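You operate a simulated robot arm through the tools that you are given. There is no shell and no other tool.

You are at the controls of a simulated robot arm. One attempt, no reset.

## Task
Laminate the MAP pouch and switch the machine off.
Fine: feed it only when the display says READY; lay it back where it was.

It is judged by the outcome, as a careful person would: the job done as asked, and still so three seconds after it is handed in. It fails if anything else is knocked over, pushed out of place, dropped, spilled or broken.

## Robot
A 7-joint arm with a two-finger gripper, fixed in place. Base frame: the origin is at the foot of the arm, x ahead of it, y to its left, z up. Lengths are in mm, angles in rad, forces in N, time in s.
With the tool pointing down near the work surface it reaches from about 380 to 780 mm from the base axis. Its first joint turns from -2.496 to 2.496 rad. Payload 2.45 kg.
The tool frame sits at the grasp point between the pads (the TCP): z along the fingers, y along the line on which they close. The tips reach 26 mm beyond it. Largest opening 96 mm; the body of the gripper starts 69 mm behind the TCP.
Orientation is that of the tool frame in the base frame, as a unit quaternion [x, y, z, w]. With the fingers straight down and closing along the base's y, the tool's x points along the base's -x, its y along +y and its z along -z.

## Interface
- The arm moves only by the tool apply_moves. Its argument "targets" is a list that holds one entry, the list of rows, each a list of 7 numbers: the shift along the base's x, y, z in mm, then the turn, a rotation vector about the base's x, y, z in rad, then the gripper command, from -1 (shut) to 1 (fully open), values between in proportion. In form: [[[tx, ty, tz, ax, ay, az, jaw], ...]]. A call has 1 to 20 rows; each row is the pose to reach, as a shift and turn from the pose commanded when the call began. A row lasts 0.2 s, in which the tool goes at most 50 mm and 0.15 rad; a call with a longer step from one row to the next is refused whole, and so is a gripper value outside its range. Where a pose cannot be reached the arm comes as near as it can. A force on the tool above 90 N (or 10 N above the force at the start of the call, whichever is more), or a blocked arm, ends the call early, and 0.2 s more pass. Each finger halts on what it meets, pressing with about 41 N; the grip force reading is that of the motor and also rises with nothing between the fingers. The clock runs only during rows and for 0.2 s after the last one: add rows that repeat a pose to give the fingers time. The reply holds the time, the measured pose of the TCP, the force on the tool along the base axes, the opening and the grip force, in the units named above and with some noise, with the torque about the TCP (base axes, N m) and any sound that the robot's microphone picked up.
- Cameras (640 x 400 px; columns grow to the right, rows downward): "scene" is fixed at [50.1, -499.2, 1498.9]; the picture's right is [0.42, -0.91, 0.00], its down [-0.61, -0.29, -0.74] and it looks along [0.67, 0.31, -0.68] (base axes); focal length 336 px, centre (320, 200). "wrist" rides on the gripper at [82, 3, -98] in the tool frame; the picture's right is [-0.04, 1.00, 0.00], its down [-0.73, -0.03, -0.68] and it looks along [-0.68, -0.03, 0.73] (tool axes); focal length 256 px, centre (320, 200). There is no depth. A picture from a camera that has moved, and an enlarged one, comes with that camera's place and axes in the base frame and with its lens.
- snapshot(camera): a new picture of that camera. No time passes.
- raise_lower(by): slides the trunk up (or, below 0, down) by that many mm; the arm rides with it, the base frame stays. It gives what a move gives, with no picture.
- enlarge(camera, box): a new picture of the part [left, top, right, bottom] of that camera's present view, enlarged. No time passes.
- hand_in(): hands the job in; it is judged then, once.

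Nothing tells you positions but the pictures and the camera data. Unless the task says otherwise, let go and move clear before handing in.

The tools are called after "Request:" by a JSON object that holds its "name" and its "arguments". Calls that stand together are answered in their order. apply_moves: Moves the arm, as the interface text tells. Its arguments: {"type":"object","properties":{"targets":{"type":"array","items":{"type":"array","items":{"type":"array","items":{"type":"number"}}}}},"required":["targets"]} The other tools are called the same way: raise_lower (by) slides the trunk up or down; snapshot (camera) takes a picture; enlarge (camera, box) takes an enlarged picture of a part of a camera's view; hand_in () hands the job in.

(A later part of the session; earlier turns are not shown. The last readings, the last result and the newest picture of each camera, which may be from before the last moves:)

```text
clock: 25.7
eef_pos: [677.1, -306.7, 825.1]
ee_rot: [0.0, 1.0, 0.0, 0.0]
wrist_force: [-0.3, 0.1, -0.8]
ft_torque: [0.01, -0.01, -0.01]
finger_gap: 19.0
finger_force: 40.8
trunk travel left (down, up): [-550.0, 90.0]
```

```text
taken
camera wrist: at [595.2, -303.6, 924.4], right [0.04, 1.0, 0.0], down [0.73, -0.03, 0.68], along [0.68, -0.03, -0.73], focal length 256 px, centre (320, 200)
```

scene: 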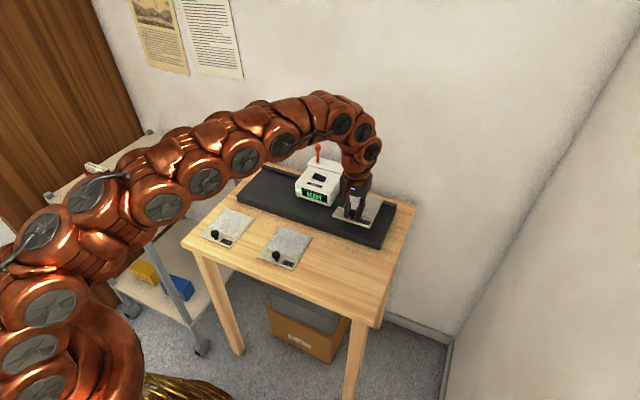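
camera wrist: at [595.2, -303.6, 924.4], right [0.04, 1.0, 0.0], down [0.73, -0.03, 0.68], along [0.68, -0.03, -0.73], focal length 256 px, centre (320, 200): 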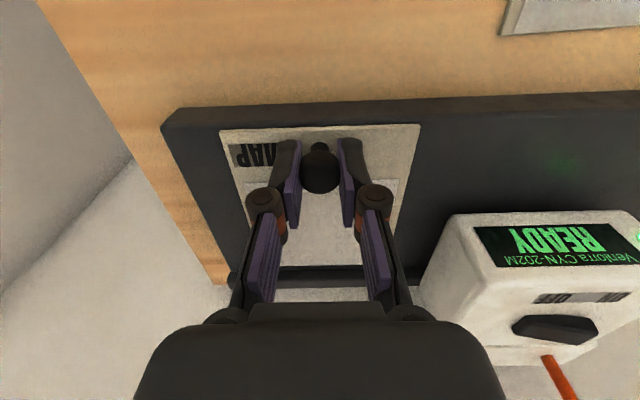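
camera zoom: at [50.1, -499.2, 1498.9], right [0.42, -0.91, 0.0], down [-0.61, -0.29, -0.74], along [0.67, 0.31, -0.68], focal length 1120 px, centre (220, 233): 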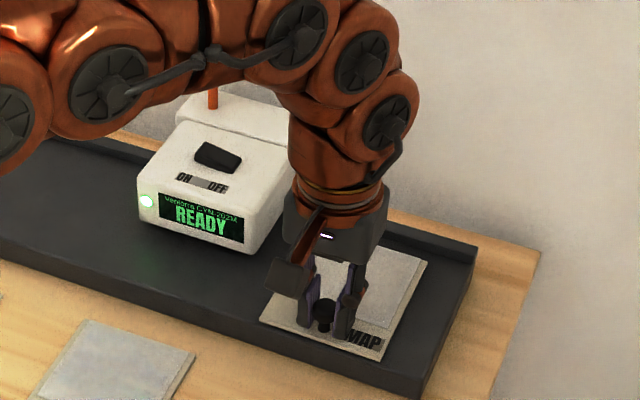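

Request:
{"name": "apply_moves", "arguments": {"targets": [[[0, 0, -2, 0, 0, 0, -1], [0, 0, -3, 0, 0, 0, -1], [0, 0, -3, 0, 0, 0, -1]]]}}

Request:
{"name": "enlarge", "arguments": {"camera": "wrist", "box": [150, 80, 640, 380]}}

Request:
{"name": "enlarge", "arguments": {"camera": "scene", "box": [325, 180, 405, 245]}}

```text
clock: 26.5
eef_pos: [676.8, -306.9, 822.4]
ee_rot: [0.0, 1.0, 0.001, 0.0]
wrist_force: [0.3, 0.1, -1.2]
ft_torque: [-0.01, 0.0, 0.0]
finger_gap: 19.2
finger_force: 40.7
trunk travel left (down, up): [-550.0, 90.0]
```

```text
1.31 times, centred on (395, 230) of wrist
camera zoom: at [594.6, -303.2, 921.3], right [0.04, 1.0, 0.0], down [0.73, -0.03, 0.68], along [0.68, -0.03, -0.73], focal length 334 px, centre (222, 161)
```

zoom: 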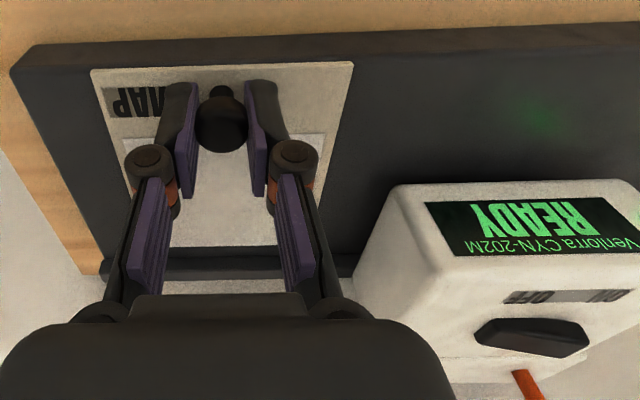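

```text
6.15 times, centred on (365, 212) of scene
camera zoom: at [50.1, -499.2, 1498.9], right [0.42, -0.91, 0.0], down [-0.61, -0.29, -0.74], along [0.67, 0.31, -0.68], focal length 2068 px, centre (43, 123)
```

zoom: 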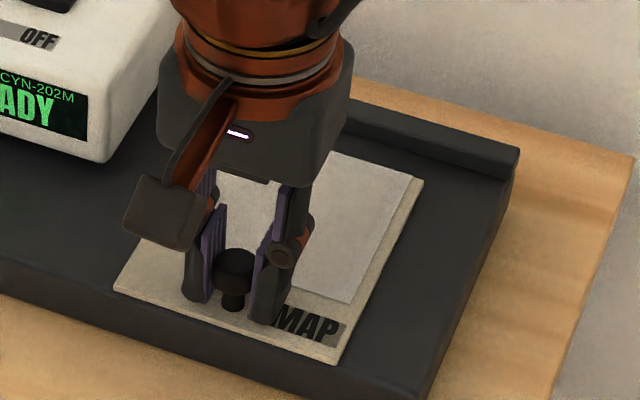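

Request:
{"name": "apply_moves", "arguments": {"targets": [[[0, 0, -1.5, 0, 0, 0, -1], [0, 0, -3, 0, 0, 0, -1], [0, 0, -3, 0, 0, 0, -1]]]}}

```text
clock: 27.3
eef_pos: [677.0, -307.3, 822.8]
ee_rot: [0.001, 1.0, -0.001, 0.002]
wrist_force: [-0.5, 0.1, 20.9]
ft_torque: [-0.03, 0.17, 0.01]
finger_gap: 19.4
finger_force: 41.3
trunk travel left (down, up): [-550.0, 90.0]
```

Contact is confirmed, with the tray top 30 mm above the table. I'll relieve the pressure and nudge the pouch toward the back rail.

Request:
{"name": "apply_moves", "arguments": {"targets": [[[0, 0, 2.7, 0, 0, 0, -1], [5, 0, 2.7, 0, 0, 0, -1], [10, 0, 2.7, 0, 0, 0, -1], [13, 0, 2.7, 0, 0, 0, -1], [13, 0, 2.7, 0, 0, 0, -1]]]}}

Request:
{"name": "snapshot", "arguments": {"camera": "wrist"}}

Request:
{"name": "enlarge", "arguments": {"camera": "wrist", "box": [180, 180, 460, 340]}}

Request:
{"name": "enlarge", "arguments": {"camera": "scene", "box": [280, 150, 410, 245]}}

```text
clock: 28.5
eef_pos: [689.4, -306.1, 823.7]
ee_rot: [0.0, 1.0, -0.001, -0.001]
wrist_force: [0.2, -0.7, -0.8]
ft_torque: [0.05, 0.04, -0.01]
finger_gap: 19.4
finger_force: 40.7
trunk travel left (down, up): [-550.0, 90.0]
```

```text
taken
camera wrist: at [607.5, -303.4, 921.5], right [0.04, 1.0, 0.0], down [0.73, -0.03, 0.68], along [0.68, -0.03, -0.73], focal length 256 px, centre (320, 200)
```

wrist: 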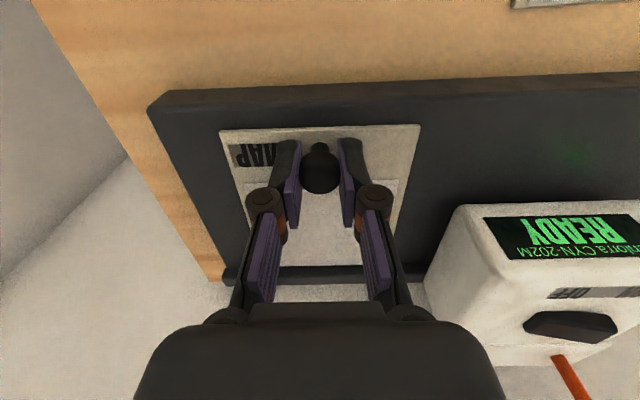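

```text
2.29 times, centred on (320, 260) of wrist
camera zoom: at [607.5, -303.4, 921.5], right [0.04, 1.0, 0.0], down [0.73, -0.03, 0.68], along [0.68, -0.03, -0.73], focal length 585 px, centre (320, 63)
```

zoom: 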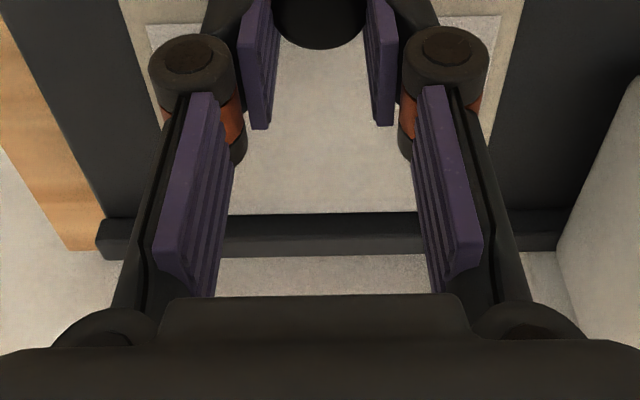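

```text
4.21 times, centred on (345, 198) of scene
camera zoom: at [50.1, -499.2, 1498.9], right [0.42, -0.91, 0.0], down [-0.61, -0.29, -0.74], along [0.67, 0.31, -0.68], focal length 1415 px, centre (215, 210)
```

zoom: 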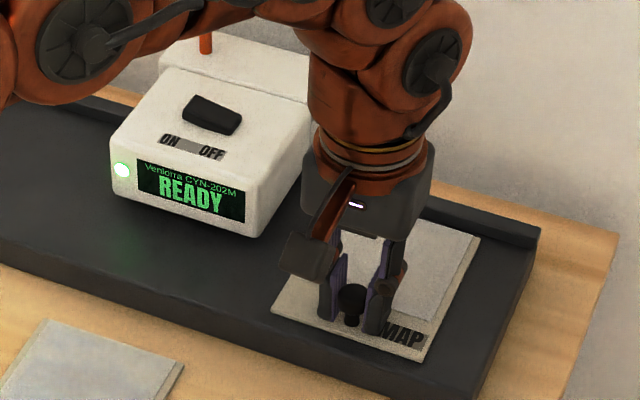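

The pouch lies square, a few mm off the rail, and the display still reads READY. I'll slide it sideways under the head slowly and check the first part of the entry.

Request:
{"name": "apply_moves", "arguments": {"targets": [[[3, 0, 0, 0, 0, 0, -1], [3, 10, 0, 0, 0, 0, -1], [3, 20, 0, 0, 0, 0, -1], [3, 28, 0, 0, 0, 0, -1], [3, 28, 0, 0, 0, 0, -1]]]}}

Request:
{"name": "snapshot", "arguments": {"camera": "wrist"}}

Request:
{"name": "enlarge", "arguments": {"camera": "scene", "box": [280, 150, 410, 245]}}

```text
clock: 29.7
eef_pos: [693.5, -280.6, 822.6]
ee_rot: [0.0, 1.0, 0.0, 0.0]
wrist_force: [0.8, 1.3, -0.4]
ft_torque: [-0.02, 0.01, 0.01]
finger_gap: 19.3
finger_force: 40.9
trunk travel left (down, up): [-550.0, 90.0]
```

```text
taken
camera wrist: at [610.6, -276.3, 921.5], right [0.04, 1.0, 0.0], down [0.73, -0.03, 0.68], along [0.68, -0.03, -0.73], focal length 256 px, centre (320, 200)
```

wrist: 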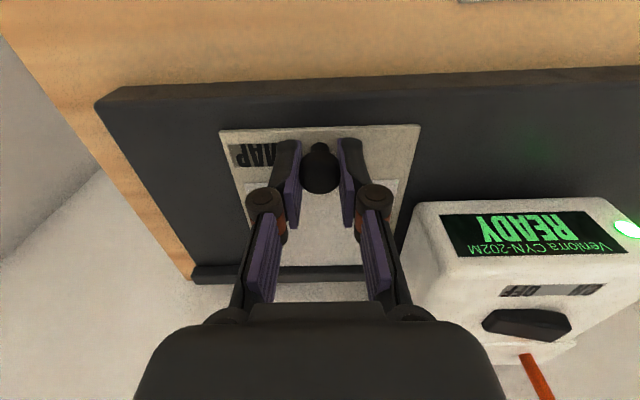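

```text
4.21 times, centred on (345, 198) of scene
camera zoom: at [50.1, -499.2, 1498.9], right [0.42, -0.91, 0.0], down [-0.61, -0.29, -0.74], along [0.67, 0.31, -0.68], focal length 1415 px, centre (215, 210)
```

zoom: 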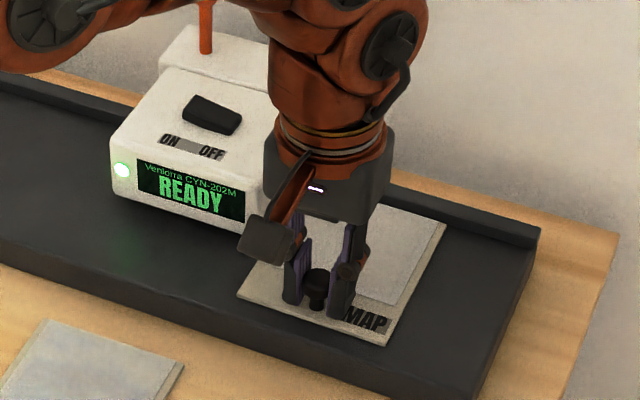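

Request:
{"name": "apply_moves", "arguments": {"targets": [[[0, 6, 0, 0, 0, 0, -1], [0, 12, 0, 0, 0, 0, -1], [0, 18, 0, 0, 0, 0, -1], [0, 24, 0, 0, 0, 0, -1], [0, 24, 0, 0, 0, 0, -1]]]}}

Request:
{"name": "snapshot", "arguments": {"camera": "wrist"}}

Request:
{"name": "enlarge", "arguments": {"camera": "scene", "box": [280, 150, 410, 245]}}

```text
clock: 30.9
eef_pos: [691.6, -253.6, 823.1]
ee_rot: [-0.001, 1.0, 0.0, 0.0]
wrist_force: [0.2, 3.0, -0.6]
ft_torque: [0.09, 0.0, 0.12]
finger_gap: 19.4
finger_force: 40.6
trunk travel left (down, up): [-550.0, 90.0]
```

```text
taken
camera wrist: at [610.4, -251.0, 921.5], right [0.04, 1.0, 0.0], down [0.73, -0.03, 0.68], along [0.68, -0.03, -0.73], focal length 256 px, centre (320, 200)
```

wrist: 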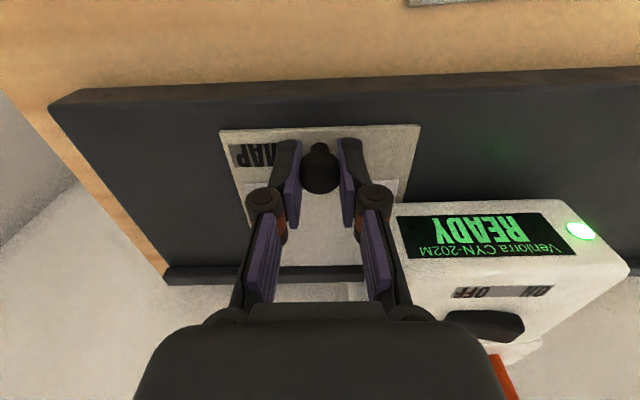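

```text
4.21 times, centred on (345, 198) of scene
camera zoom: at [50.1, -499.2, 1498.9], right [0.42, -0.91, 0.0], down [-0.61, -0.29, -0.74], along [0.67, 0.31, -0.68], focal length 1415 px, centre (215, 210)
```

zoom: 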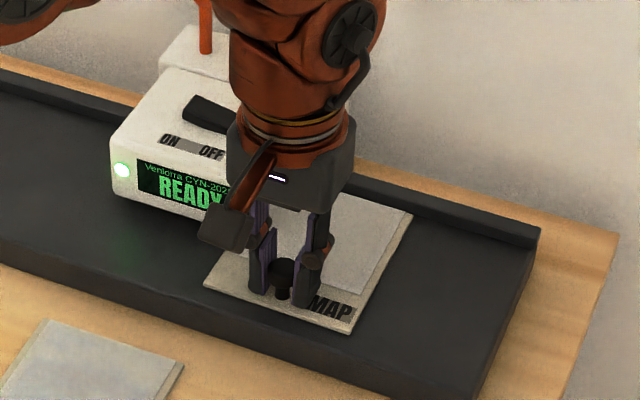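

There's a slight pull of about 3 N toward +y, as if rollers are drawing the pouch through. I'll keep feeding slowly in that direction.

Request:
{"name": "apply_moves", "arguments": {"targets": [[[0, 6, 0, 0, 0, 0, -1], [0, 12, 0, 0, 0, 0, -1], [0, 18, 0, 0, 0, 0, -1], [0, 24, 0, 0, 0, 0, -1], [0, 30, 0, 0, 0, 0, -1]]]}}

Request:
{"name": "snapshot", "arguments": {"camera": "wrist"}}

Request:
{"name": "enlarge", "arguments": {"camera": "scene", "box": [280, 150, 410, 245]}}

```text
clock: 32.1
eef_pos: [692.4, -223.8, 823.6]
ee_rot: [-0.001, 1.0, 0.001, 0.0]
wrist_force: [1.0, 3.2, -0.3]
ft_torque: [0.03, 0.07, 0.1]
finger_gap: 19.3
finger_force: 41.1
trunk travel left (down, up): [-550.0, 90.0]
```

```text
taken
camera wrist: at [611.1, -220.9, 921.8], right [0.04, 1.0, 0.0], down [0.73, -0.03, 0.68], along [0.68, -0.03, -0.73], focal length 256 px, centre (320, 200)
```

wrist: 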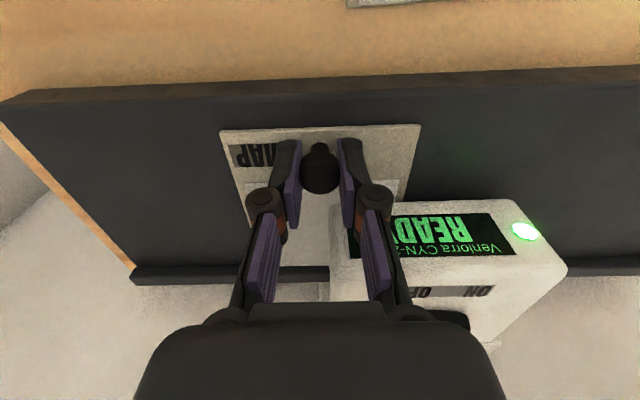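

```text
4.21 times, centred on (345, 198) of scene
camera zoom: at [50.1, -499.2, 1498.9], right [0.42, -0.91, 0.0], down [-0.61, -0.29, -0.74], along [0.67, 0.31, -0.68], focal length 1415 px, centre (215, 210)
```

zoom: 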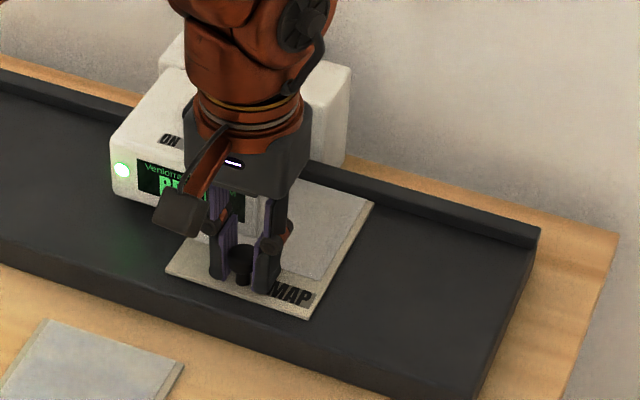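

Request:
{"name": "apply_moves", "arguments": {"targets": [[[0, 6, 0, 0, 0, 0, -1], [0, 12, 0, 0, 0, 0, -1], [0, 18, 0, 0, 0, 0, -1], [0, 24, 0, 0, 0, 0, -1], [0, 30, 0, 0, 0, 0, -1], [0, 36, 0, 0, 0, 0, -1], [0, 42, 0, 0, 0, 0, -1], [0, 48, 0, 0, 0, 0, -1], [0, 54, 0, 0, 0, 0, -1], [0, 60, 0, 0, 0, 0, -1]]]}}

Request:
{"name": "snapshot", "arguments": {"camera": "wrist"}}

Request:
{"name": "enlarge", "arguments": {"camera": "scene", "box": [260, 150, 390, 245]}}

```text
clock: 34.3
eef_pos: [691.8, -163.6, 823.7]
ee_rot: [-0.001, 1.0, -0.001, 0.001]
wrist_force: [-0.2, 2.6, 0.1]
ft_torque: [0.09, 0.03, 0.11]
finger_gap: 19.3
finger_force: 41.1
trunk travel left (down, up): [-550.0, 90.0]
```

```text
taken
camera wrist: at [610.0, -161.6, 921.7], right [0.04, 1.0, 0.0], down [0.73, -0.03, 0.68], along [0.68, -0.03, -0.73], focal length 256 px, centre (320, 200)
```

wrist: 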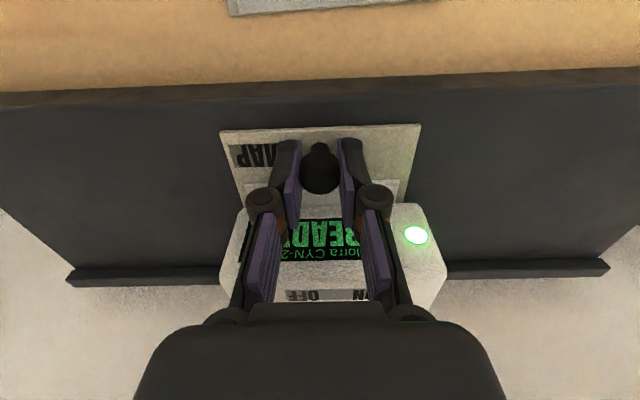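

```text
4.21 times, centred on (325, 198) of scene
camera zoom: at [50.1, -499.2, 1498.9], right [0.42, -0.91, 0.0], down [-0.61, -0.29, -0.74], along [0.67, 0.31, -0.68], focal length 1415 px, centre (299, 210)
```

zoom: 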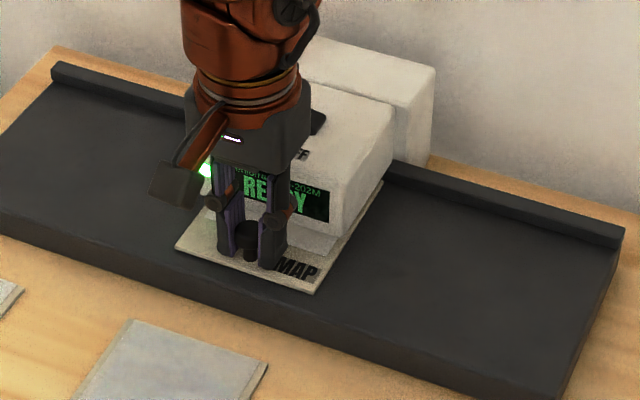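

Request:
{"name": "apply_moves", "arguments": {"targets": [[[0, 6, 0, 0, 0, 0, -1], [0, 12, 0, 0, 0, 0, -1], [0, 18, 0, 0, 0, 0, -1], [0, 24, 0, 0, 0, 0, -1], [0, 30, 0, 0, 0, 0, -1], [0, 36, 0, 0, 0, 0, -1], [0, 42, 0, 0, 0, 0, -1], [0, 48, 0, 0, 0, 0, -1], [0, 54, 0, 0, 0, 0, -1], [0, 60, 0, 0, 0, 0, -1]]]}}

Request:
{"name": "snapshot", "arguments": {"camera": "wrist"}}

Request:
{"name": "enlarge", "arguments": {"camera": "scene", "box": [240, 140, 390, 250]}}

```text
clock: 36.5
eef_pos: [693.3, -102.1, 823.4]
ee_rot: [-0.001, 1.0, 0.0, 0.0]
wrist_force: [-0.2, 2.2, 0.0]
ft_torque: [0.07, 0.01, 0.11]
finger_gap: 19.1
finger_force: 41.0
trunk travel left (down, up): [-550.0, 90.0]
```

```text
taken
camera wrist: at [610.6, -100.2, 921.9], right [0.04, 1.0, 0.0], down [0.73, -0.03, 0.68], along [0.68, -0.03, -0.73], focal length 256 px, centre (320, 200)
```

wrist: 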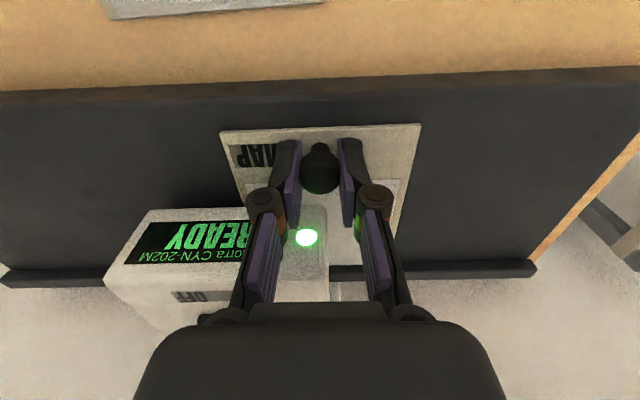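

```text
3.64 times, centred on (315, 195) of scene
camera zoom: at [50.1, -499.2, 1498.9], right [0.42, -0.91, 0.0], down [-0.61, -0.29, -0.74], along [0.67, 0.31, -0.68], focal length 1222 px, centre (338, 218)
```

zoom: 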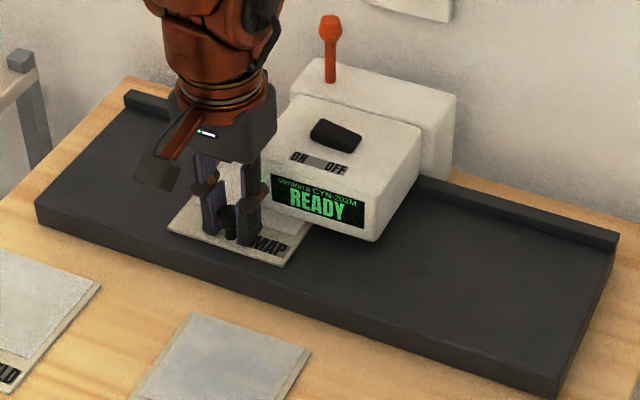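

Request:
{"name": "apply_moves", "arguments": {"targets": [[[0, 6, 0, 0, 0, 0, -1], [0, 12, 0, 0, 0, 0, -1], [0, 18, 0, 0, 0, 0, -1], [0, 24, 0, 0, 0, 0, -1], [0, 30, 0, 0, 0, 0, -1], [0, 36, 0, 0, 0, 0, -1], [0, 42, 0, 0, 0, 0, -1], [0, 48, 0, 0, 0, 0, -1], [0, 54, 0, 0, 0, 0, -1], [0, 60, 0, 0, 0, 0, -1], [0, 66, 0, 0, 0, 0, -1], [0, 72, 0, 0, 0, 0, -1], [0, 72, 0, 0, 0, 0, -1]]]}}

Request:
{"name": "snapshot", "arguments": {"camera": "wrist"}}

Request:
{"name": "enlarge", "arguments": {"camera": "scene", "box": [230, 140, 380, 250]}}

```text
clock: 39.3
eef_pos: [692.8, -32.5, 823.6]
ee_rot: [-0.001, 1.0, 0.001, 0.0]
wrist_force: [-0.1, 2.5, -0.1]
ft_torque: [0.03, 0.02, 0.11]
finger_gap: 19.2
finger_force: 40.4
trunk travel left (down, up): [-550.0, 90.0]
```

```text
taken
camera wrist: at [610.2, -29.8, 921.8], right [0.04, 1.0, 0.0], down [0.73, -0.03, 0.68], along [0.68, -0.03, -0.73], focal length 256 px, centre (320, 200)
```

wrist: 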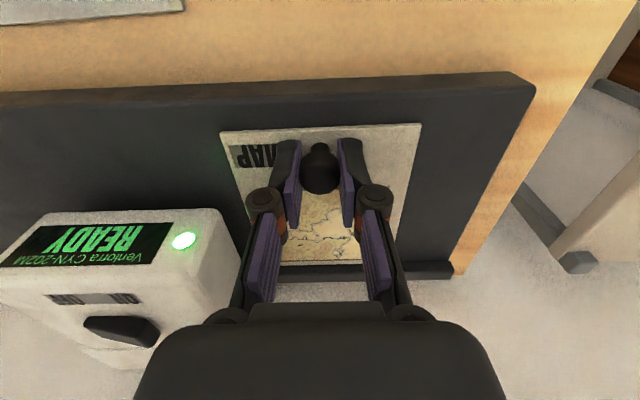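

```text
3.64 times, centred on (305, 195) of scene
camera zoom: at [50.1, -499.2, 1498.9], right [0.42, -0.91, 0.0], down [-0.61, -0.29, -0.74], along [0.67, 0.31, -0.68], focal length 1222 px, centre (374, 218)
```

zoom: 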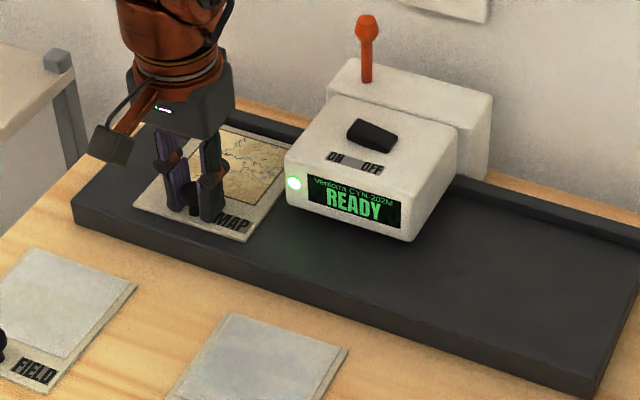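

The map now shows clearly through the pouch, so it has laminated. I'll slide a little further left to be sure it has left the head before lifting.

Request:
{"name": "apply_moves", "arguments": {"targets": [[[0, 6, 0, 0, 0, 0, -1], [0, 12, 0, 0, 0, 0, -1], [0, 18, 0, 0, 0, 0, -1], [0, 24, 0, 0, 0, 0, -1], [0, 24, 0, 0, 0, 0, -1], [0, 24, 0, 0, 0, 0, -1]]]}}

Request:
{"name": "snapshot", "arguments": {"camera": "wrist"}}

Request:
{"name": "enlarge", "arguments": {"camera": "scene", "box": [230, 140, 380, 250]}}

```text
clock: 40.7
eef_pos: [692.9, -8.5, 824.9]
ee_rot: [-0.001, 1.0, 0.001, 0.0]
wrist_force: [-0.6, 0.4, 0.1]
ft_torque: [-0.01, 0.01, -0.01]
finger_gap: 19.0
finger_force: 40.9
trunk travel left (down, up): [-550.0, 90.0]
```

```text
taken
camera wrist: at [610.6, -5.4, 922.9], right [0.04, 1.0, 0.0], down [0.73, -0.03, 0.68], along [0.68, -0.03, -0.73], focal length 256 px, centre (320, 200)
```

wrist: 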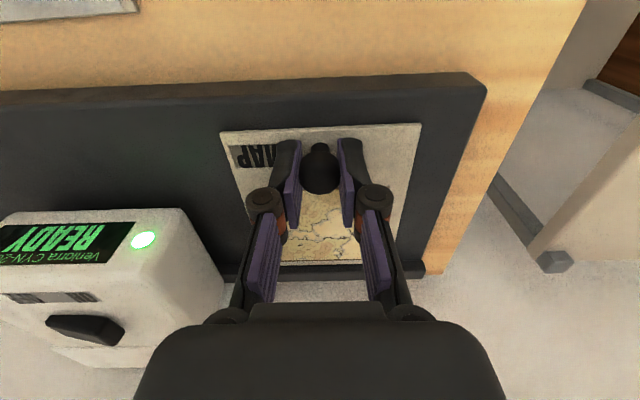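

```text
3.64 times, centred on (305, 195) of scene
camera zoom: at [50.1, -499.2, 1498.9], right [0.42, -0.91, 0.0], down [-0.61, -0.29, -0.74], along [0.67, 0.31, -0.68], focal length 1222 px, centre (374, 218)
```

zoom: 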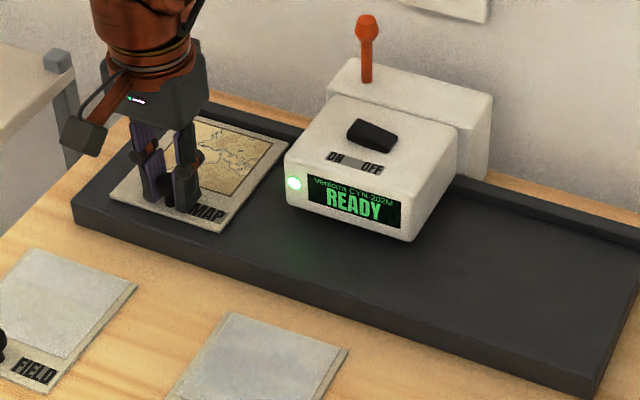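

The pull is gone and the pouch is free of the rollers, fully laminated. Next I'll lift it, back it away from the tray, and carry it back over the table to its original spot.

Request:
{"name": "apply_moves", "arguments": {"targets": [[[0, 0, 8, 0, 0, 0, -1], [0, 0, 20, 0, 0, 0, -1], [0, 0, 35, 0, 0, 0, -1], [0, 0, 50, 0, 0, 0, -1], [-15, 0, 50, 0, 0, 0, -1], [-40, 0, 50, 0, 0, 0, -1], [-70, 0, 50, 0, 0, 0, -1], [-100, 0, 50, 0, 0, 0, -1], [-130, 0, 50, 0, 0, 0, -1], [-160, -5, 50, 0, 0, 0, -1], [-180, -20, 50, 0, 0, 0, -1], [-186, -45, 50, 0, 0, 0.02, -1], [-186, -75, 50, 0, 0, 0.04, -1], [-186, -105, 50, 0, 0, 0.06, -1], [-186, -135, 50, 0, 0, 0.08, -1], [-186, -165, 50, 0, 0, 0.095, -1], [-186, -180, 50, 0, 0, 0.095, -1], [-186, -180, 50, 0, 0, 0.095, -1]]]}}

Request:
{"name": "snapshot", "arguments": {"camera": "wrist"}}

Request:
{"name": "snapshot", "arguments": {"camera": "scene"}}

```text
clock: 44.5
eef_pos: [505.7, -188.6, 874.1]
ee_rot: [-0.048, 0.999, 0.0, 0.001]
wrist_force: [0.2, 0.1, -0.7]
ft_torque: [0.02, 0.02, -0.02]
finger_gap: 19.2
finger_force: 41.2
trunk travel left (down, up): [-550.0, 90.0]
```

```text
taken
camera wrist: at [423.8, -192.8, 972.3], right [-0.06, 1.0, 0.0], down [0.73, 0.04, 0.68], along [0.68, 0.04, -0.73], focal length 256 px, centre (320, 200)
```

wrist: 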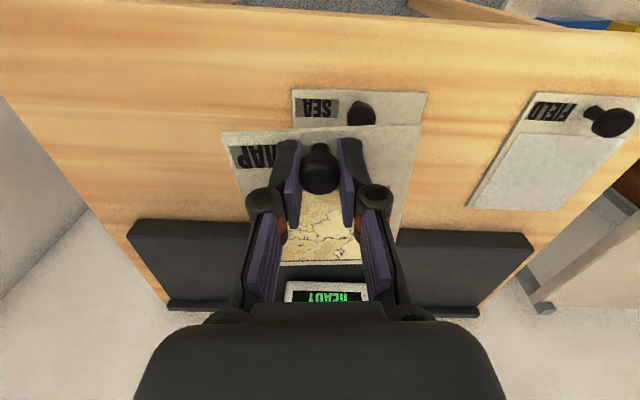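

```text
taken
```

scene: 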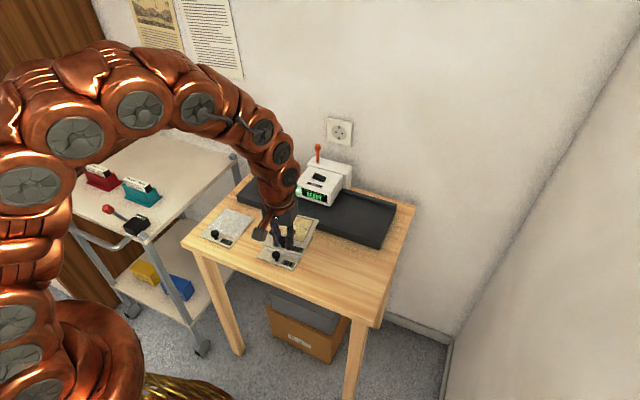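

Request:
{"name": "enlarge", "arguments": {"camera": "wrist", "box": [200, 100, 440, 280]}}

```text
2.22 times, centred on (320, 190) of wrist
camera zoom: at [423.8, -192.8, 972.3], right [-0.06, 1.0, 0.0], down [0.73, 0.04, 0.68], along [0.68, 0.04, -0.73], focal length 569 px, centre (320, 222)
```

zoom: 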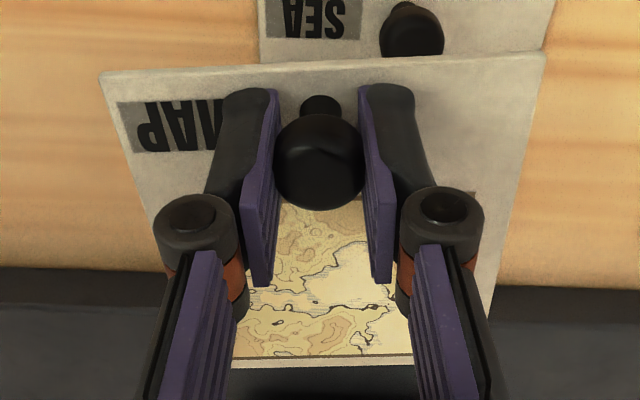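

The pouch is still level and aligned in the grip. I'll carry on to the original MAP position.

Request:
{"name": "apply_moves", "arguments": {"targets": [[[0, -15, 0, 0, 0, 0, -1], [0, -45, 0, 0, 0, 0, -1], [0, -80, 0, 0, 0, 0, -1], [0, -115, 0, 0, 0, 0, -1], [0, -145, 0, 0, 0, 0, -1], [0, -170, 0, 0, 0, 0, -1], [0, -183, 0, 0, 0, 0, -1], [0, -183, 0, 0, 0, 0, -1], [0, -183, -20, 0, 0, 0, -1], [0, -183, -40, 0, 0, 0, -1], [0, -183, -60, 0, 0, 0, -1], [0, -183, -70, 0, 0, 0, -1], [0, -183, -70, 0, 0, 0, -1]]]}}

Request:
{"name": "snapshot", "arguments": {"camera": "wrist"}}

Request:
{"name": "enlarge", "arguments": {"camera": "scene", "box": [310, 220, 400, 310]}}

```text
clock: 47.3
eef_pos: [505.3, -370.7, 805.0]
ee_rot: [-0.048, 0.999, 0.0, 0.0]
wrist_force: [0.3, -0.6, -0.1]
ft_torque: [0.02, -0.01, 0.0]
finger_gap: 19.2
finger_force: 41.0
trunk travel left (down, up): [-550.0, 90.0]
```

```text
taken
camera wrist: at [423.9, -376.0, 902.5], right [-0.06, 1.0, 0.0], down [0.73, 0.04, 0.68], along [0.68, 0.04, -0.73], focal length 256 px, centre (320, 200)
```

wrist: 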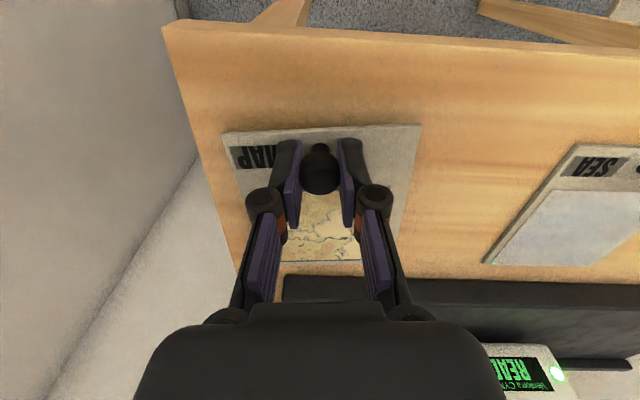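

```text
4.44 times, centred on (355, 265) of scene
camera zoom: at [50.1, -499.2, 1498.9], right [0.42, -0.91, 0.0], down [-0.61, -0.29, -0.74], along [0.67, 0.31, -0.68], focal length 1494 px, centre (164, -89)
```

zoom: 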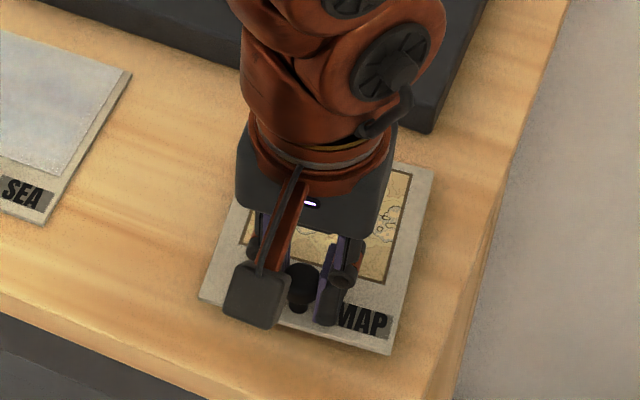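

Request:
{"name": "apply_moves", "arguments": {"targets": [[[1.5, 0.5, -5, 0, 0, -0.008, -1], [1.5, 0.5, -8, 0, 0, -0.008, -1], [1.5, 0.5, -10, 0, 0, -0.008, -1], [1.5, 0.5, -11.3, 0, 0, -0.008, -1], [1.5, 0.5, -11.3, 0, 0, -0.008, -1]]]}}

Request:
{"name": "enlarge", "arguments": {"camera": "scene", "box": [310, 220, 400, 310]}}

Request:
{"name": "snapshot", "arguments": {"camera": "wrist"}}

```text
clock: 48.5
eef_pos: [507.2, -370.4, 792.8]
ee_rot: [-0.044, 0.999, 0.0, -0.001]
wrist_force: [-0.7, -0.1, 3.1]
ft_torque: [-0.07, -0.46, -0.02]
finger_gap: 19.3
finger_force: 41.3
trunk travel left (down, up): [-550.0, 90.0]
```

```text
4.44 times, centred on (355, 265) of scene
camera zoom: at [50.1, -499.2, 1498.9], right [0.42, -0.91, 0.0], down [-0.61, -0.29, -0.74], along [0.67, 0.31, -0.68], focal length 1494 px, centre (164, -89)
```

zoom: 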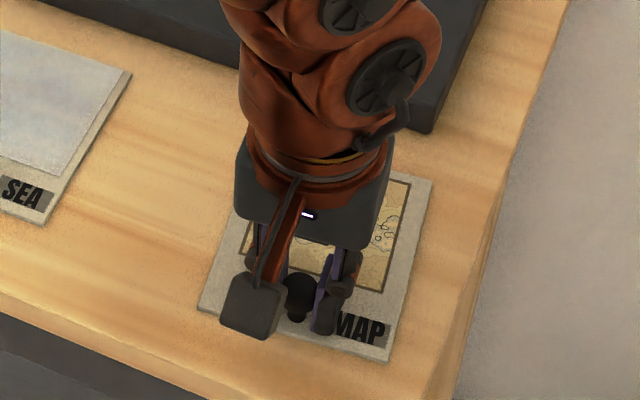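

```text
taken
camera wrist: at [425.4, -374.4, 890.4], right [-0.05, 1.0, 0.0], down [0.73, 0.03, 0.68], along [0.68, 0.03, -0.73], focal length 256 px, centre (320, 200)
```

wrist: 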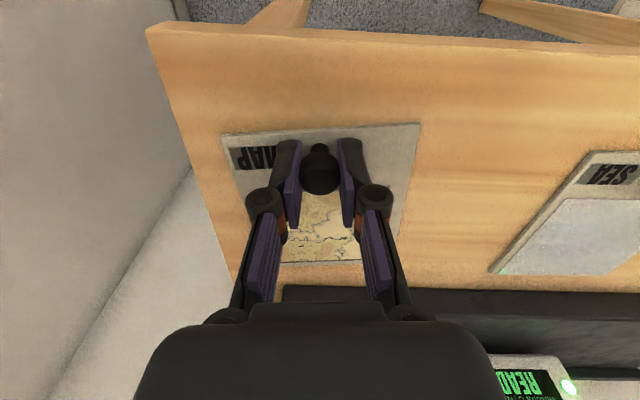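

It's resting at its spot with light contact. I'll settle it by another millimetre and then release slowly.

Request:
{"name": "apply_moves", "arguments": {"targets": [[[0, 0, -1, 0, 0, 0, -1], [0, 0, -1.2, 0, 0, 0, -1], [0, 0, -1.2, 0, 0, 0, -0.55], [0, 0, -1.2, 0, 0, 0, -0.3], [0, 0, -1.2, 0, 0, 0, 0], [0, 0, -1.2, 0, 0, 0, 0]]]}}

Request:
{"name": "enlarge", "arguments": {"camera": "scene", "box": [310, 220, 400, 310]}}

Request:
{"name": "enlarge", "arguments": {"camera": "wrist", "box": [230, 110, 410, 250]}}

```text
clock: 49.9
eef_pos: [508.1, -371.5, 790.5]
ee_rot: [-0.043, 0.999, 0.0, -0.001]
wrist_force: [0.4, -0.7, 1.1]
ft_torque: [0.01, -0.02, 0.03]
finger_gap: 48.0
finger_force: 0.0
trunk travel left (down, up): [-550.0, 90.0]
```

```text
4.44 times, centred on (355, 265) of scene
camera zoom: at [50.1, -499.2, 1498.9], right [0.42, -0.91, 0.0], down [-0.61, -0.29, -0.74], along [0.67, 0.31, -0.68], focal length 1494 px, centre (164, -89)
```

zoom: 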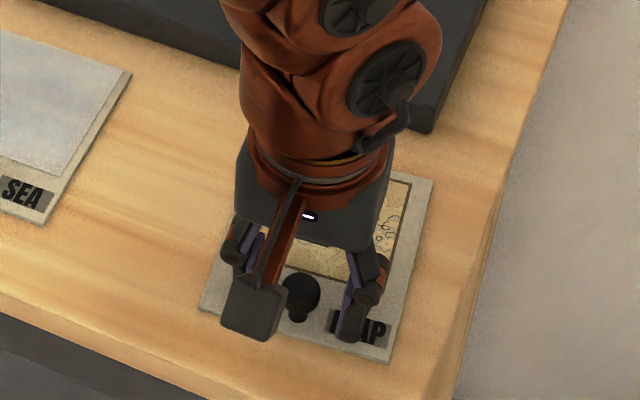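

```text
2.86 times, centred on (320, 180) of wrist
camera zoom: at [425.7, -374.7, 888.9], right [-0.05, 1.0, 0.0], down [0.73, 0.03, 0.68], along [0.68, 0.03, -0.73], focal length 731 px, centre (320, 257)
```

zoom: 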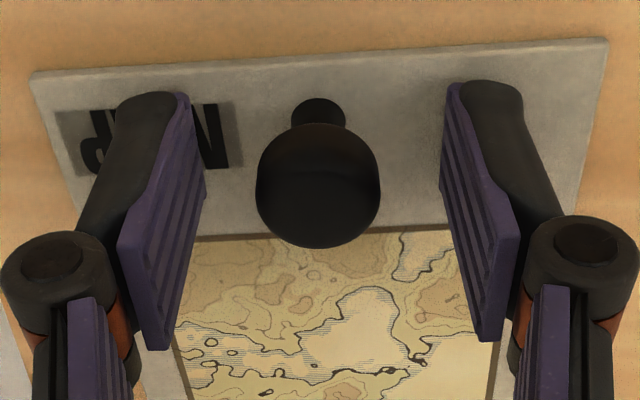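

Released. I'll lift straight up and verify the pouch's placement before going to the switch.

Request:
{"name": "apply_moves", "arguments": {"targets": [[[0, 0, 20, 0, 0, 0, 0], [0, 0, 55, 0, 0, 0, 0], [0, 0, 100, 0, 0, 0, 0], [0, 0, 140, 0, 0, 0, 0], [0, 0, 154, 0, 0, -0.087, 0], [0, 0, 154, 0, 0, -0.087, 0]]]}}

Request:
{"name": "snapshot", "arguments": {"camera": "wrist"}}

Request:
{"name": "enlarge", "arguments": {"camera": "scene", "box": [320, 240, 390, 305]}}

Request:
{"name": "enlarge", "arguments": {"camera": "wrist", "box": [250, 40, 390, 180]}}

```text
clock: 51.3
eef_pos: [505.9, -371.2, 944.3]
ee_rot: [0.0, 1.0, 0.0, 0.0]
wrist_force: [0.6, -0.5, -1.3]
ft_torque: [0.01, -0.01, 0.0]
finger_gap: 48.1
finger_force: 0.0
trunk travel left (down, up): [-550.0, 90.0]
```

```text
taken
camera wrist: at [425.8, -368.5, 1042.8], right [0.04, 1.0, 0.0], down [0.73, -0.03, 0.68], along [0.68, -0.03, -0.73], focal length 256 px, centre (320, 200)
```

wrist: 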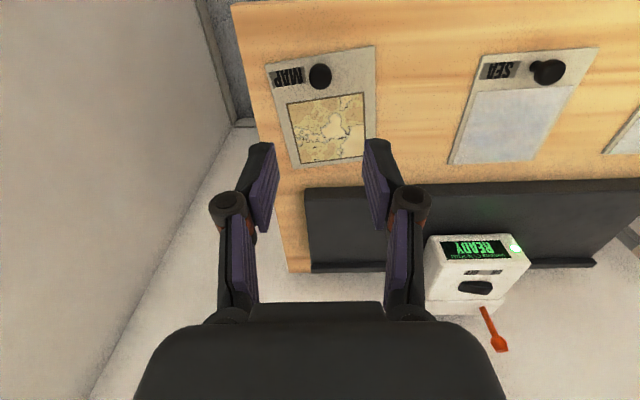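

```text
6.15 times, centred on (355, 272) of scene
camera zoom: at [50.1, -499.2, 1498.9], right [0.42, -0.91, 0.0], down [-0.61, -0.29, -0.74], along [0.67, 0.31, -0.68], focal length 2068 px, centre (105, -246)
```

zoom: 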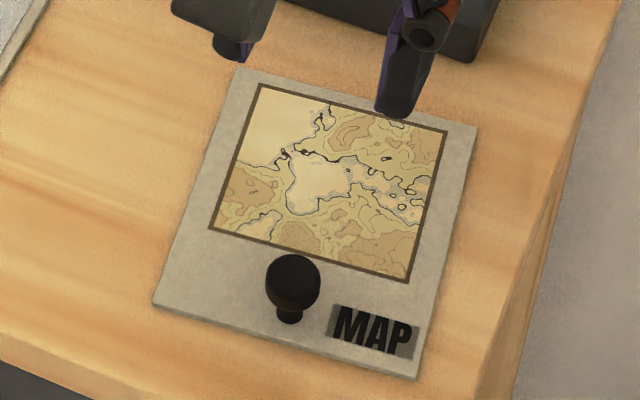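

```text
2.86 times, centred on (320, 110) of wrist
camera zoom: at [425.8, -368.5, 1042.8], right [0.04, 1.0, 0.0], down [0.73, -0.03, 0.68], along [0.68, -0.03, -0.73], focal length 731 px, centre (320, 457)
```

zoom: 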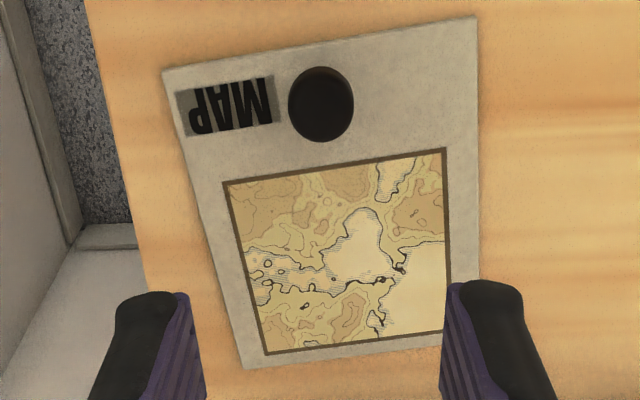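

MAP is laminated and back within a couple of millimetres of where it was. Next comes switching off: the ON-labelled end (y around -146) should now be raised, so I'll move there with the gripper closed and tilted.

Request:
{"name": "apply_moves", "arguments": {"targets": [[[20, 15, 20, 0, 0, 0, -0.3], [45, 35, 30, 0, 0, 0, -0.6], [73, 60, 30, 0, 0, 0, -1], [101, 84, 30, 0, -0.06, 0, -1], [129, 108, 30, 0, -0.12, 0, -1], [157, 132, 30, 0, -0.18, 0, -1], [185, 156, 30, 0, -0.24, 0, -1], [213, 180, 30, 0, -0.3, 0, -1], [241, 204, 30, 0, -0.36, 0, -1], [262, 220, 30, 0, -0.4, 0, -1], [271, 225, 20, 0, -0.4, 0, -1], [271, 225, 5, 0, -0.4, 0, -1], [271, 225, 5, 0, -0.4, 0, -1]]]}}

Request:
{"name": "snapshot", "arguments": {"camera": "wrist"}}

Request:
{"name": "enlarge", "arguments": {"camera": "wrist", "box": [250, 0, 390, 100]}}

Request:
{"name": "enlarge", "arguments": {"camera": "scene", "box": [285, 120, 355, 210]}}

```text
clock: 54.1
eef_pos: [778.7, -145.6, 949.2]
ee_rot: [-0.001, 0.98, 0.0, 0.198]
wrist_force: [-0.4, 0.2, -0.9]
ft_torque: [-0.01, -0.01, 0.01]
finger_gap: 0.0
finger_force: 28.3
trunk travel left (down, up): [-550.0, 90.0]
```

```text
taken
camera wrist: at [665.3, -142.9, 1007.8], right [0.04, 1.0, 0.02], down [0.41, -0.03, 0.91], along [0.91, -0.03, -0.41], focal length 256 px, centre (320, 200)
```

wrist: 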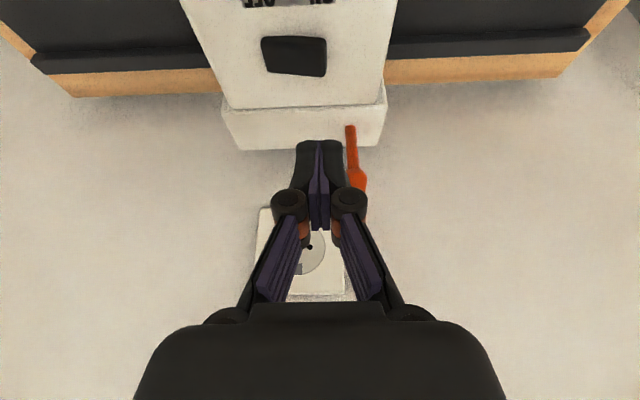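

```text
4.00 times, centred on (320, 50) of wrist
camera zoom: at [665.3, -142.9, 1007.8], right [0.04, 1.0, 0.02], down [0.41, -0.03, 0.91], along [0.91, -0.03, -0.41], focal length 1024 px, centre (320, 800)
```

zoom: 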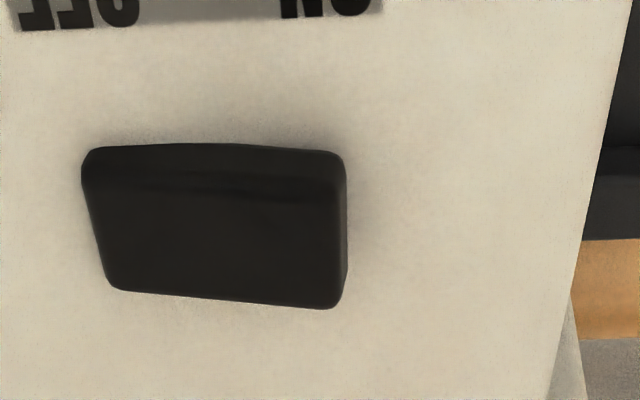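

```text
4.44 times, centred on (320, 165) of scene
camera zoom: at [50.1, -499.2, 1498.9], right [0.42, -0.91, 0.0], down [-0.61, -0.29, -0.74], along [0.67, 0.31, -0.68], focal length 1494 px, centre (320, 356)
```

zoom: 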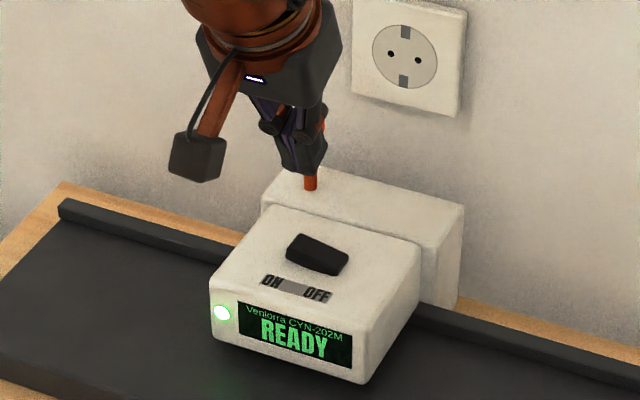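

The ON-labelled end is raised as expected. I'll press it down the same way.

Request:
{"name": "apply_moves", "arguments": {"targets": [[[0, -1, -20, 0, 0, 0, -1], [0, -1, -40, 0, 0, 0, -1], [0, -1, -50, 0, 0, 0, -1], [0, -1, -55, 0, 0, 0, -1], [0, -1, -58, 0, 0, 0, -1], [0, -1, -61, 0, 0, 0, -1], [0, -1, -62.5, 0, 0, 0, -1], [0, -1, -62.5, 0, 0, 0, -1]]]}}

Request:
{"name": "enlarge", "arguments": {"camera": "scene", "box": [285, 120, 355, 210]}}

```text
clock: 55.9
eef_pos: [779.2, -146.6, 890.6]
ee_rot: [-0.001, 0.98, 0.001, 0.201]
wrist_force: [-1.4, 5.9, 18.3]
ft_torque: [-0.02, 0.05, -0.02]
finger_gap: 0.2
finger_force: 28.6
trunk travel left (down, up): [-550.0, 90.0]
```

```text
4.44 times, centred on (320, 165) of scene
camera zoom: at [50.1, -499.2, 1498.9], right [0.42, -0.91, 0.0], down [-0.61, -0.29, -0.74], along [0.67, 0.31, -0.68], focal length 1494 px, centre (320, 356)
```

zoom: 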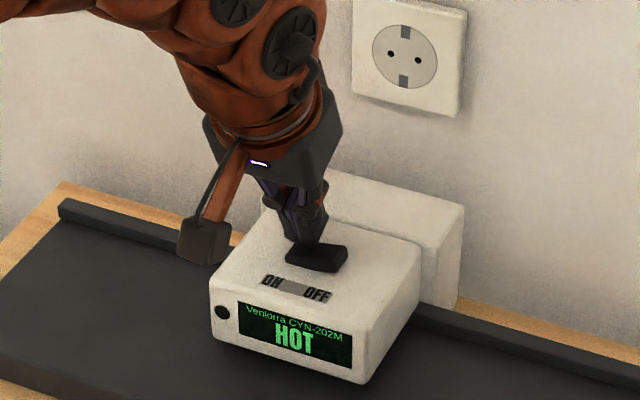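

The display now says HOT with the indicator out, so the machine is switched off and cooling. I'll lift away and confirm that it stays off.

Request:
{"name": "apply_moves", "arguments": {"targets": [[[0, 0, 15, 0, 0, 0, -1], [0, 0, 45, 0, 0, 0, -1], [-5, 0, 80, 0, 0, 0, -1], [-30, 0, 90, 0, 0.1, 0, -1], [-65, 0, 95, 0, 0.2, 0, -1], [-105, 0, 100, 0, 0.3, 0, -1], [-150, 0, 110, 0, 0.4, 0, -0.5], [-195, 0, 120, 0, 0.4, 0, 0], [-240, 0, 130, 0, 0.4, 0, 0], [-280, 0, 140, 0, 0.4, 0, 0], [-320, 0, 150, 0, 0.4, 0, 0], [-350, 0, 160, 0, 0.4, 0, 0], [-350, 0, 160, 0, 0.4, 0, 0]]]}}

Request:
{"name": "snapshot", "arguments": {"camera": "scene"}}

Request:
{"name": "snapshot", "arguments": {"camera": "wrist"}}

Request:
{"name": "enlarge", "arguments": {"camera": "scene", "box": [270, 130, 370, 215]}}

Request:
{"name": "enlarge", "arguments": {"camera": "scene", "box": [190, 195, 390, 310]}}

```text
clock: 58.7
eef_pos: [427.8, -148.6, 1049.1]
ee_rot: [0.0, 1.0, 0.0, 0.001]
wrist_force: [-0.2, 0.7, -0.1]
ft_torque: [-0.02, -0.03, -0.01]
finger_gap: 47.5
finger_force: 0.1
trunk travel left (down, up): [-550.0, 90.0]
```

```text
taken
```

scene: 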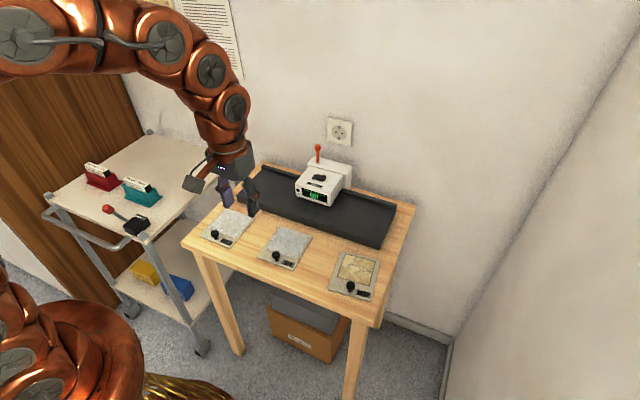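

```text
taken
camera wrist: at [346.5, -144.6, 1146.9], right [0.04, 1.0, 0.0], down [0.73, -0.03, 0.68], along [0.68, -0.03, -0.73], focal length 256 px, centre (320, 200)
```

wrist: 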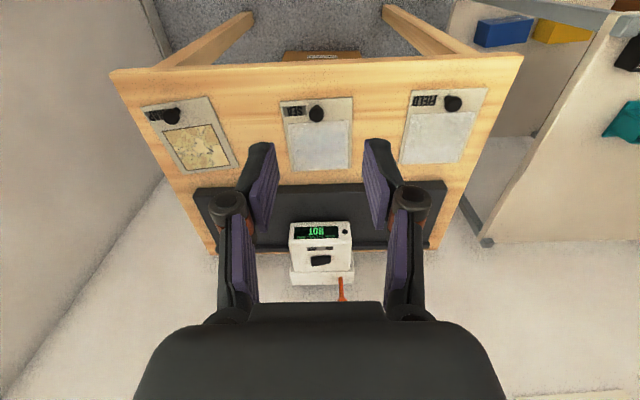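

```text
4.71 times, centred on (320, 172) of scene
camera zoom: at [50.1, -499.2, 1498.9], right [0.42, -0.91, 0.0], down [-0.61, -0.29, -0.74], along [0.67, 0.31, -0.68], focal length 1582 px, centre (320, 329)
```

zoom: 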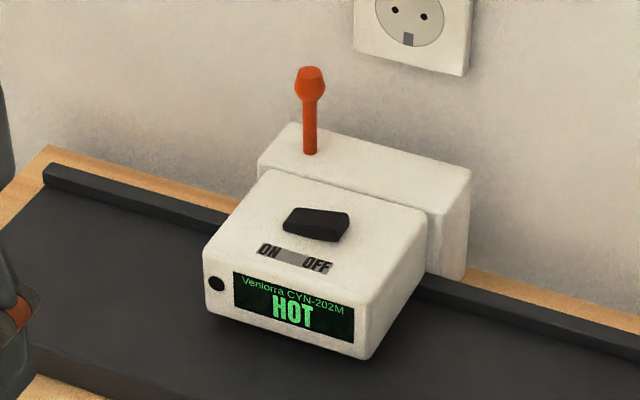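

```text
3.20 times, centred on (290, 252) of scene
camera zoom: at [50.1, -499.2, 1498.9], right [0.42, -0.91, 0.0], down [-0.61, -0.29, -0.74], along [0.67, 0.31, -0.68], focal length 1076 px, centre (416, 32)
```

zoom: 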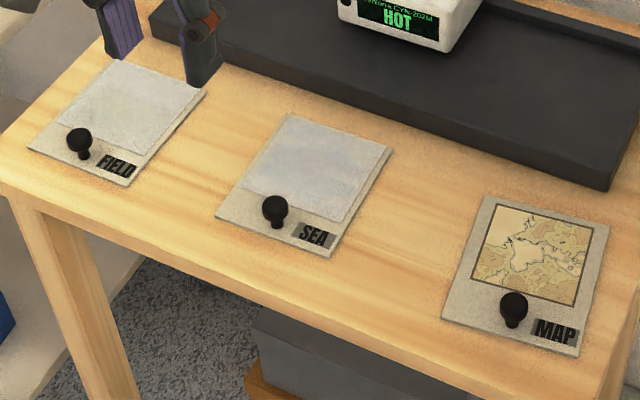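

The rocker is back in its original OFF position and everything else is undisturbed. I'll wait briefly to see whether the display goes from HOT to OFF as it cools.

Request:
{"name": "apply_moves", "arguments": {"targets": [[[0, 0, 0, 0, 0, 0, 0], [0, 0, 0, 0, 0, 0, 0], [0, 0, 0, 0, 0, 0, 0], [0, 0, 0, 0, 0, 0, 0], [0, 0, 0, 0, 0, 0, 0], [0, 0, 0, 0, 0, 0, 0], [0, 0, 0, 0, 0, 0, 0], [0, 0, 0, 0, 0, 0, 0], [0, 0, 0, 0, 0, 0, 0], [0, 0, 0, 0, 0, 0, 0], [0, 0, 0, 0, 0, 0, 0], [0, 0, 0, 0, 0, 0, 0], [0, 0, 0, 0, 0, 0, 0], [0, 0, 0, 0, 0, 0, 0], [0, 0, 0, 0, 0, 0, 0], [0, 0, 0, 0, 0, 0, 0], [0, 0, 0, 0, 0, 0, 0], [0, 0, 0, 0, 0, 0, 0], [0, 0, 0, 0, 0, 0, 0], [0, 0, 0, 0, 0, 0, 0]]]}}

Request:
{"name": "apply_moves", "arguments": {"targets": [[[0, 0, 0, 0, 0, 0, 0], [0, 0, 0, 0, 0, 0, 0], [0, 0, 0, 0, 0, 0, 0], [0, 0, 0, 0, 0, 0, 0], [0, 0, 0, 0, 0, 0, 0], [0, 0, 0, 0, 0, 0, 0], [0, 0, 0, 0, 0, 0, 0], [0, 0, 0, 0, 0, 0, 0], [0, 0, 0, 0, 0, 0, 0], [0, 0, 0, 0, 0, 0, 0], [0, 0, 0, 0, 0, 0, 0], [0, 0, 0, 0, 0, 0, 0], [0, 0, 0, 0, 0, 0, 0], [0, 0, 0, 0, 0, 0, 0], [0, 0, 0, 0, 0, 0, 0], [0, 0, 0, 0, 0, 0, 0], [0, 0, 0, 0, 0, 0, 0], [0, 0, 0, 0, 0, 0, 0], [0, 0, 0, 0, 0, 0, 0], [0, 0, 0, 0, 0, 0, 0]]]}}

Request:
{"name": "enlarge", "arguments": {"camera": "scene", "box": [270, 130, 370, 215]}}

```text
clock: 62.9
eef_pos: [429.1, -147.4, 1048.4]
ee_rot: [0.0, 1.0, 0.0, 0.0]
wrist_force: [-0.2, 0.8, -0.2]
ft_torque: [-0.04, -0.03, 0.02]
finger_gap: 48.0
finger_force: 0.0
trunk travel left (down, up): [-550.0, 90.0]
```

```text
clock: 67.1
eef_pos: [429.3, -147.9, 1049.2]
ee_rot: [0.001, 1.0, 0.0, 0.0]
wrist_force: [0.0, -0.9, -0.6]
ft_torque: [-0.02, 0.0, 0.03]
finger_gap: 48.0
finger_force: 0.0
trunk travel left (down, up): [-550.0, 90.0]
```

```text
4.71 times, centred on (320, 172) of scene
camera zoom: at [50.1, -499.2, 1498.9], right [0.42, -0.91, 0.0], down [-0.61, -0.29, -0.74], along [0.67, 0.31, -0.68], focal length 1582 px, centre (320, 329)
```

zoom: 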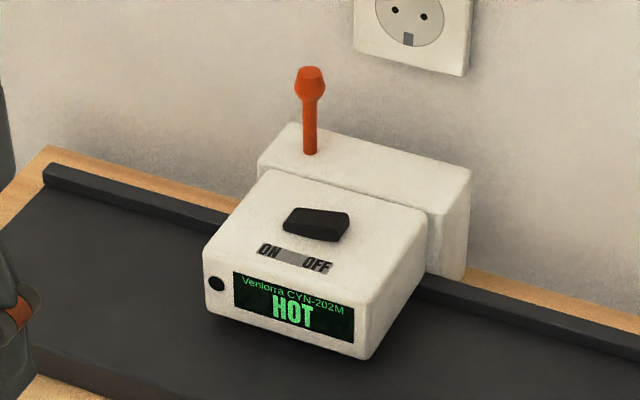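

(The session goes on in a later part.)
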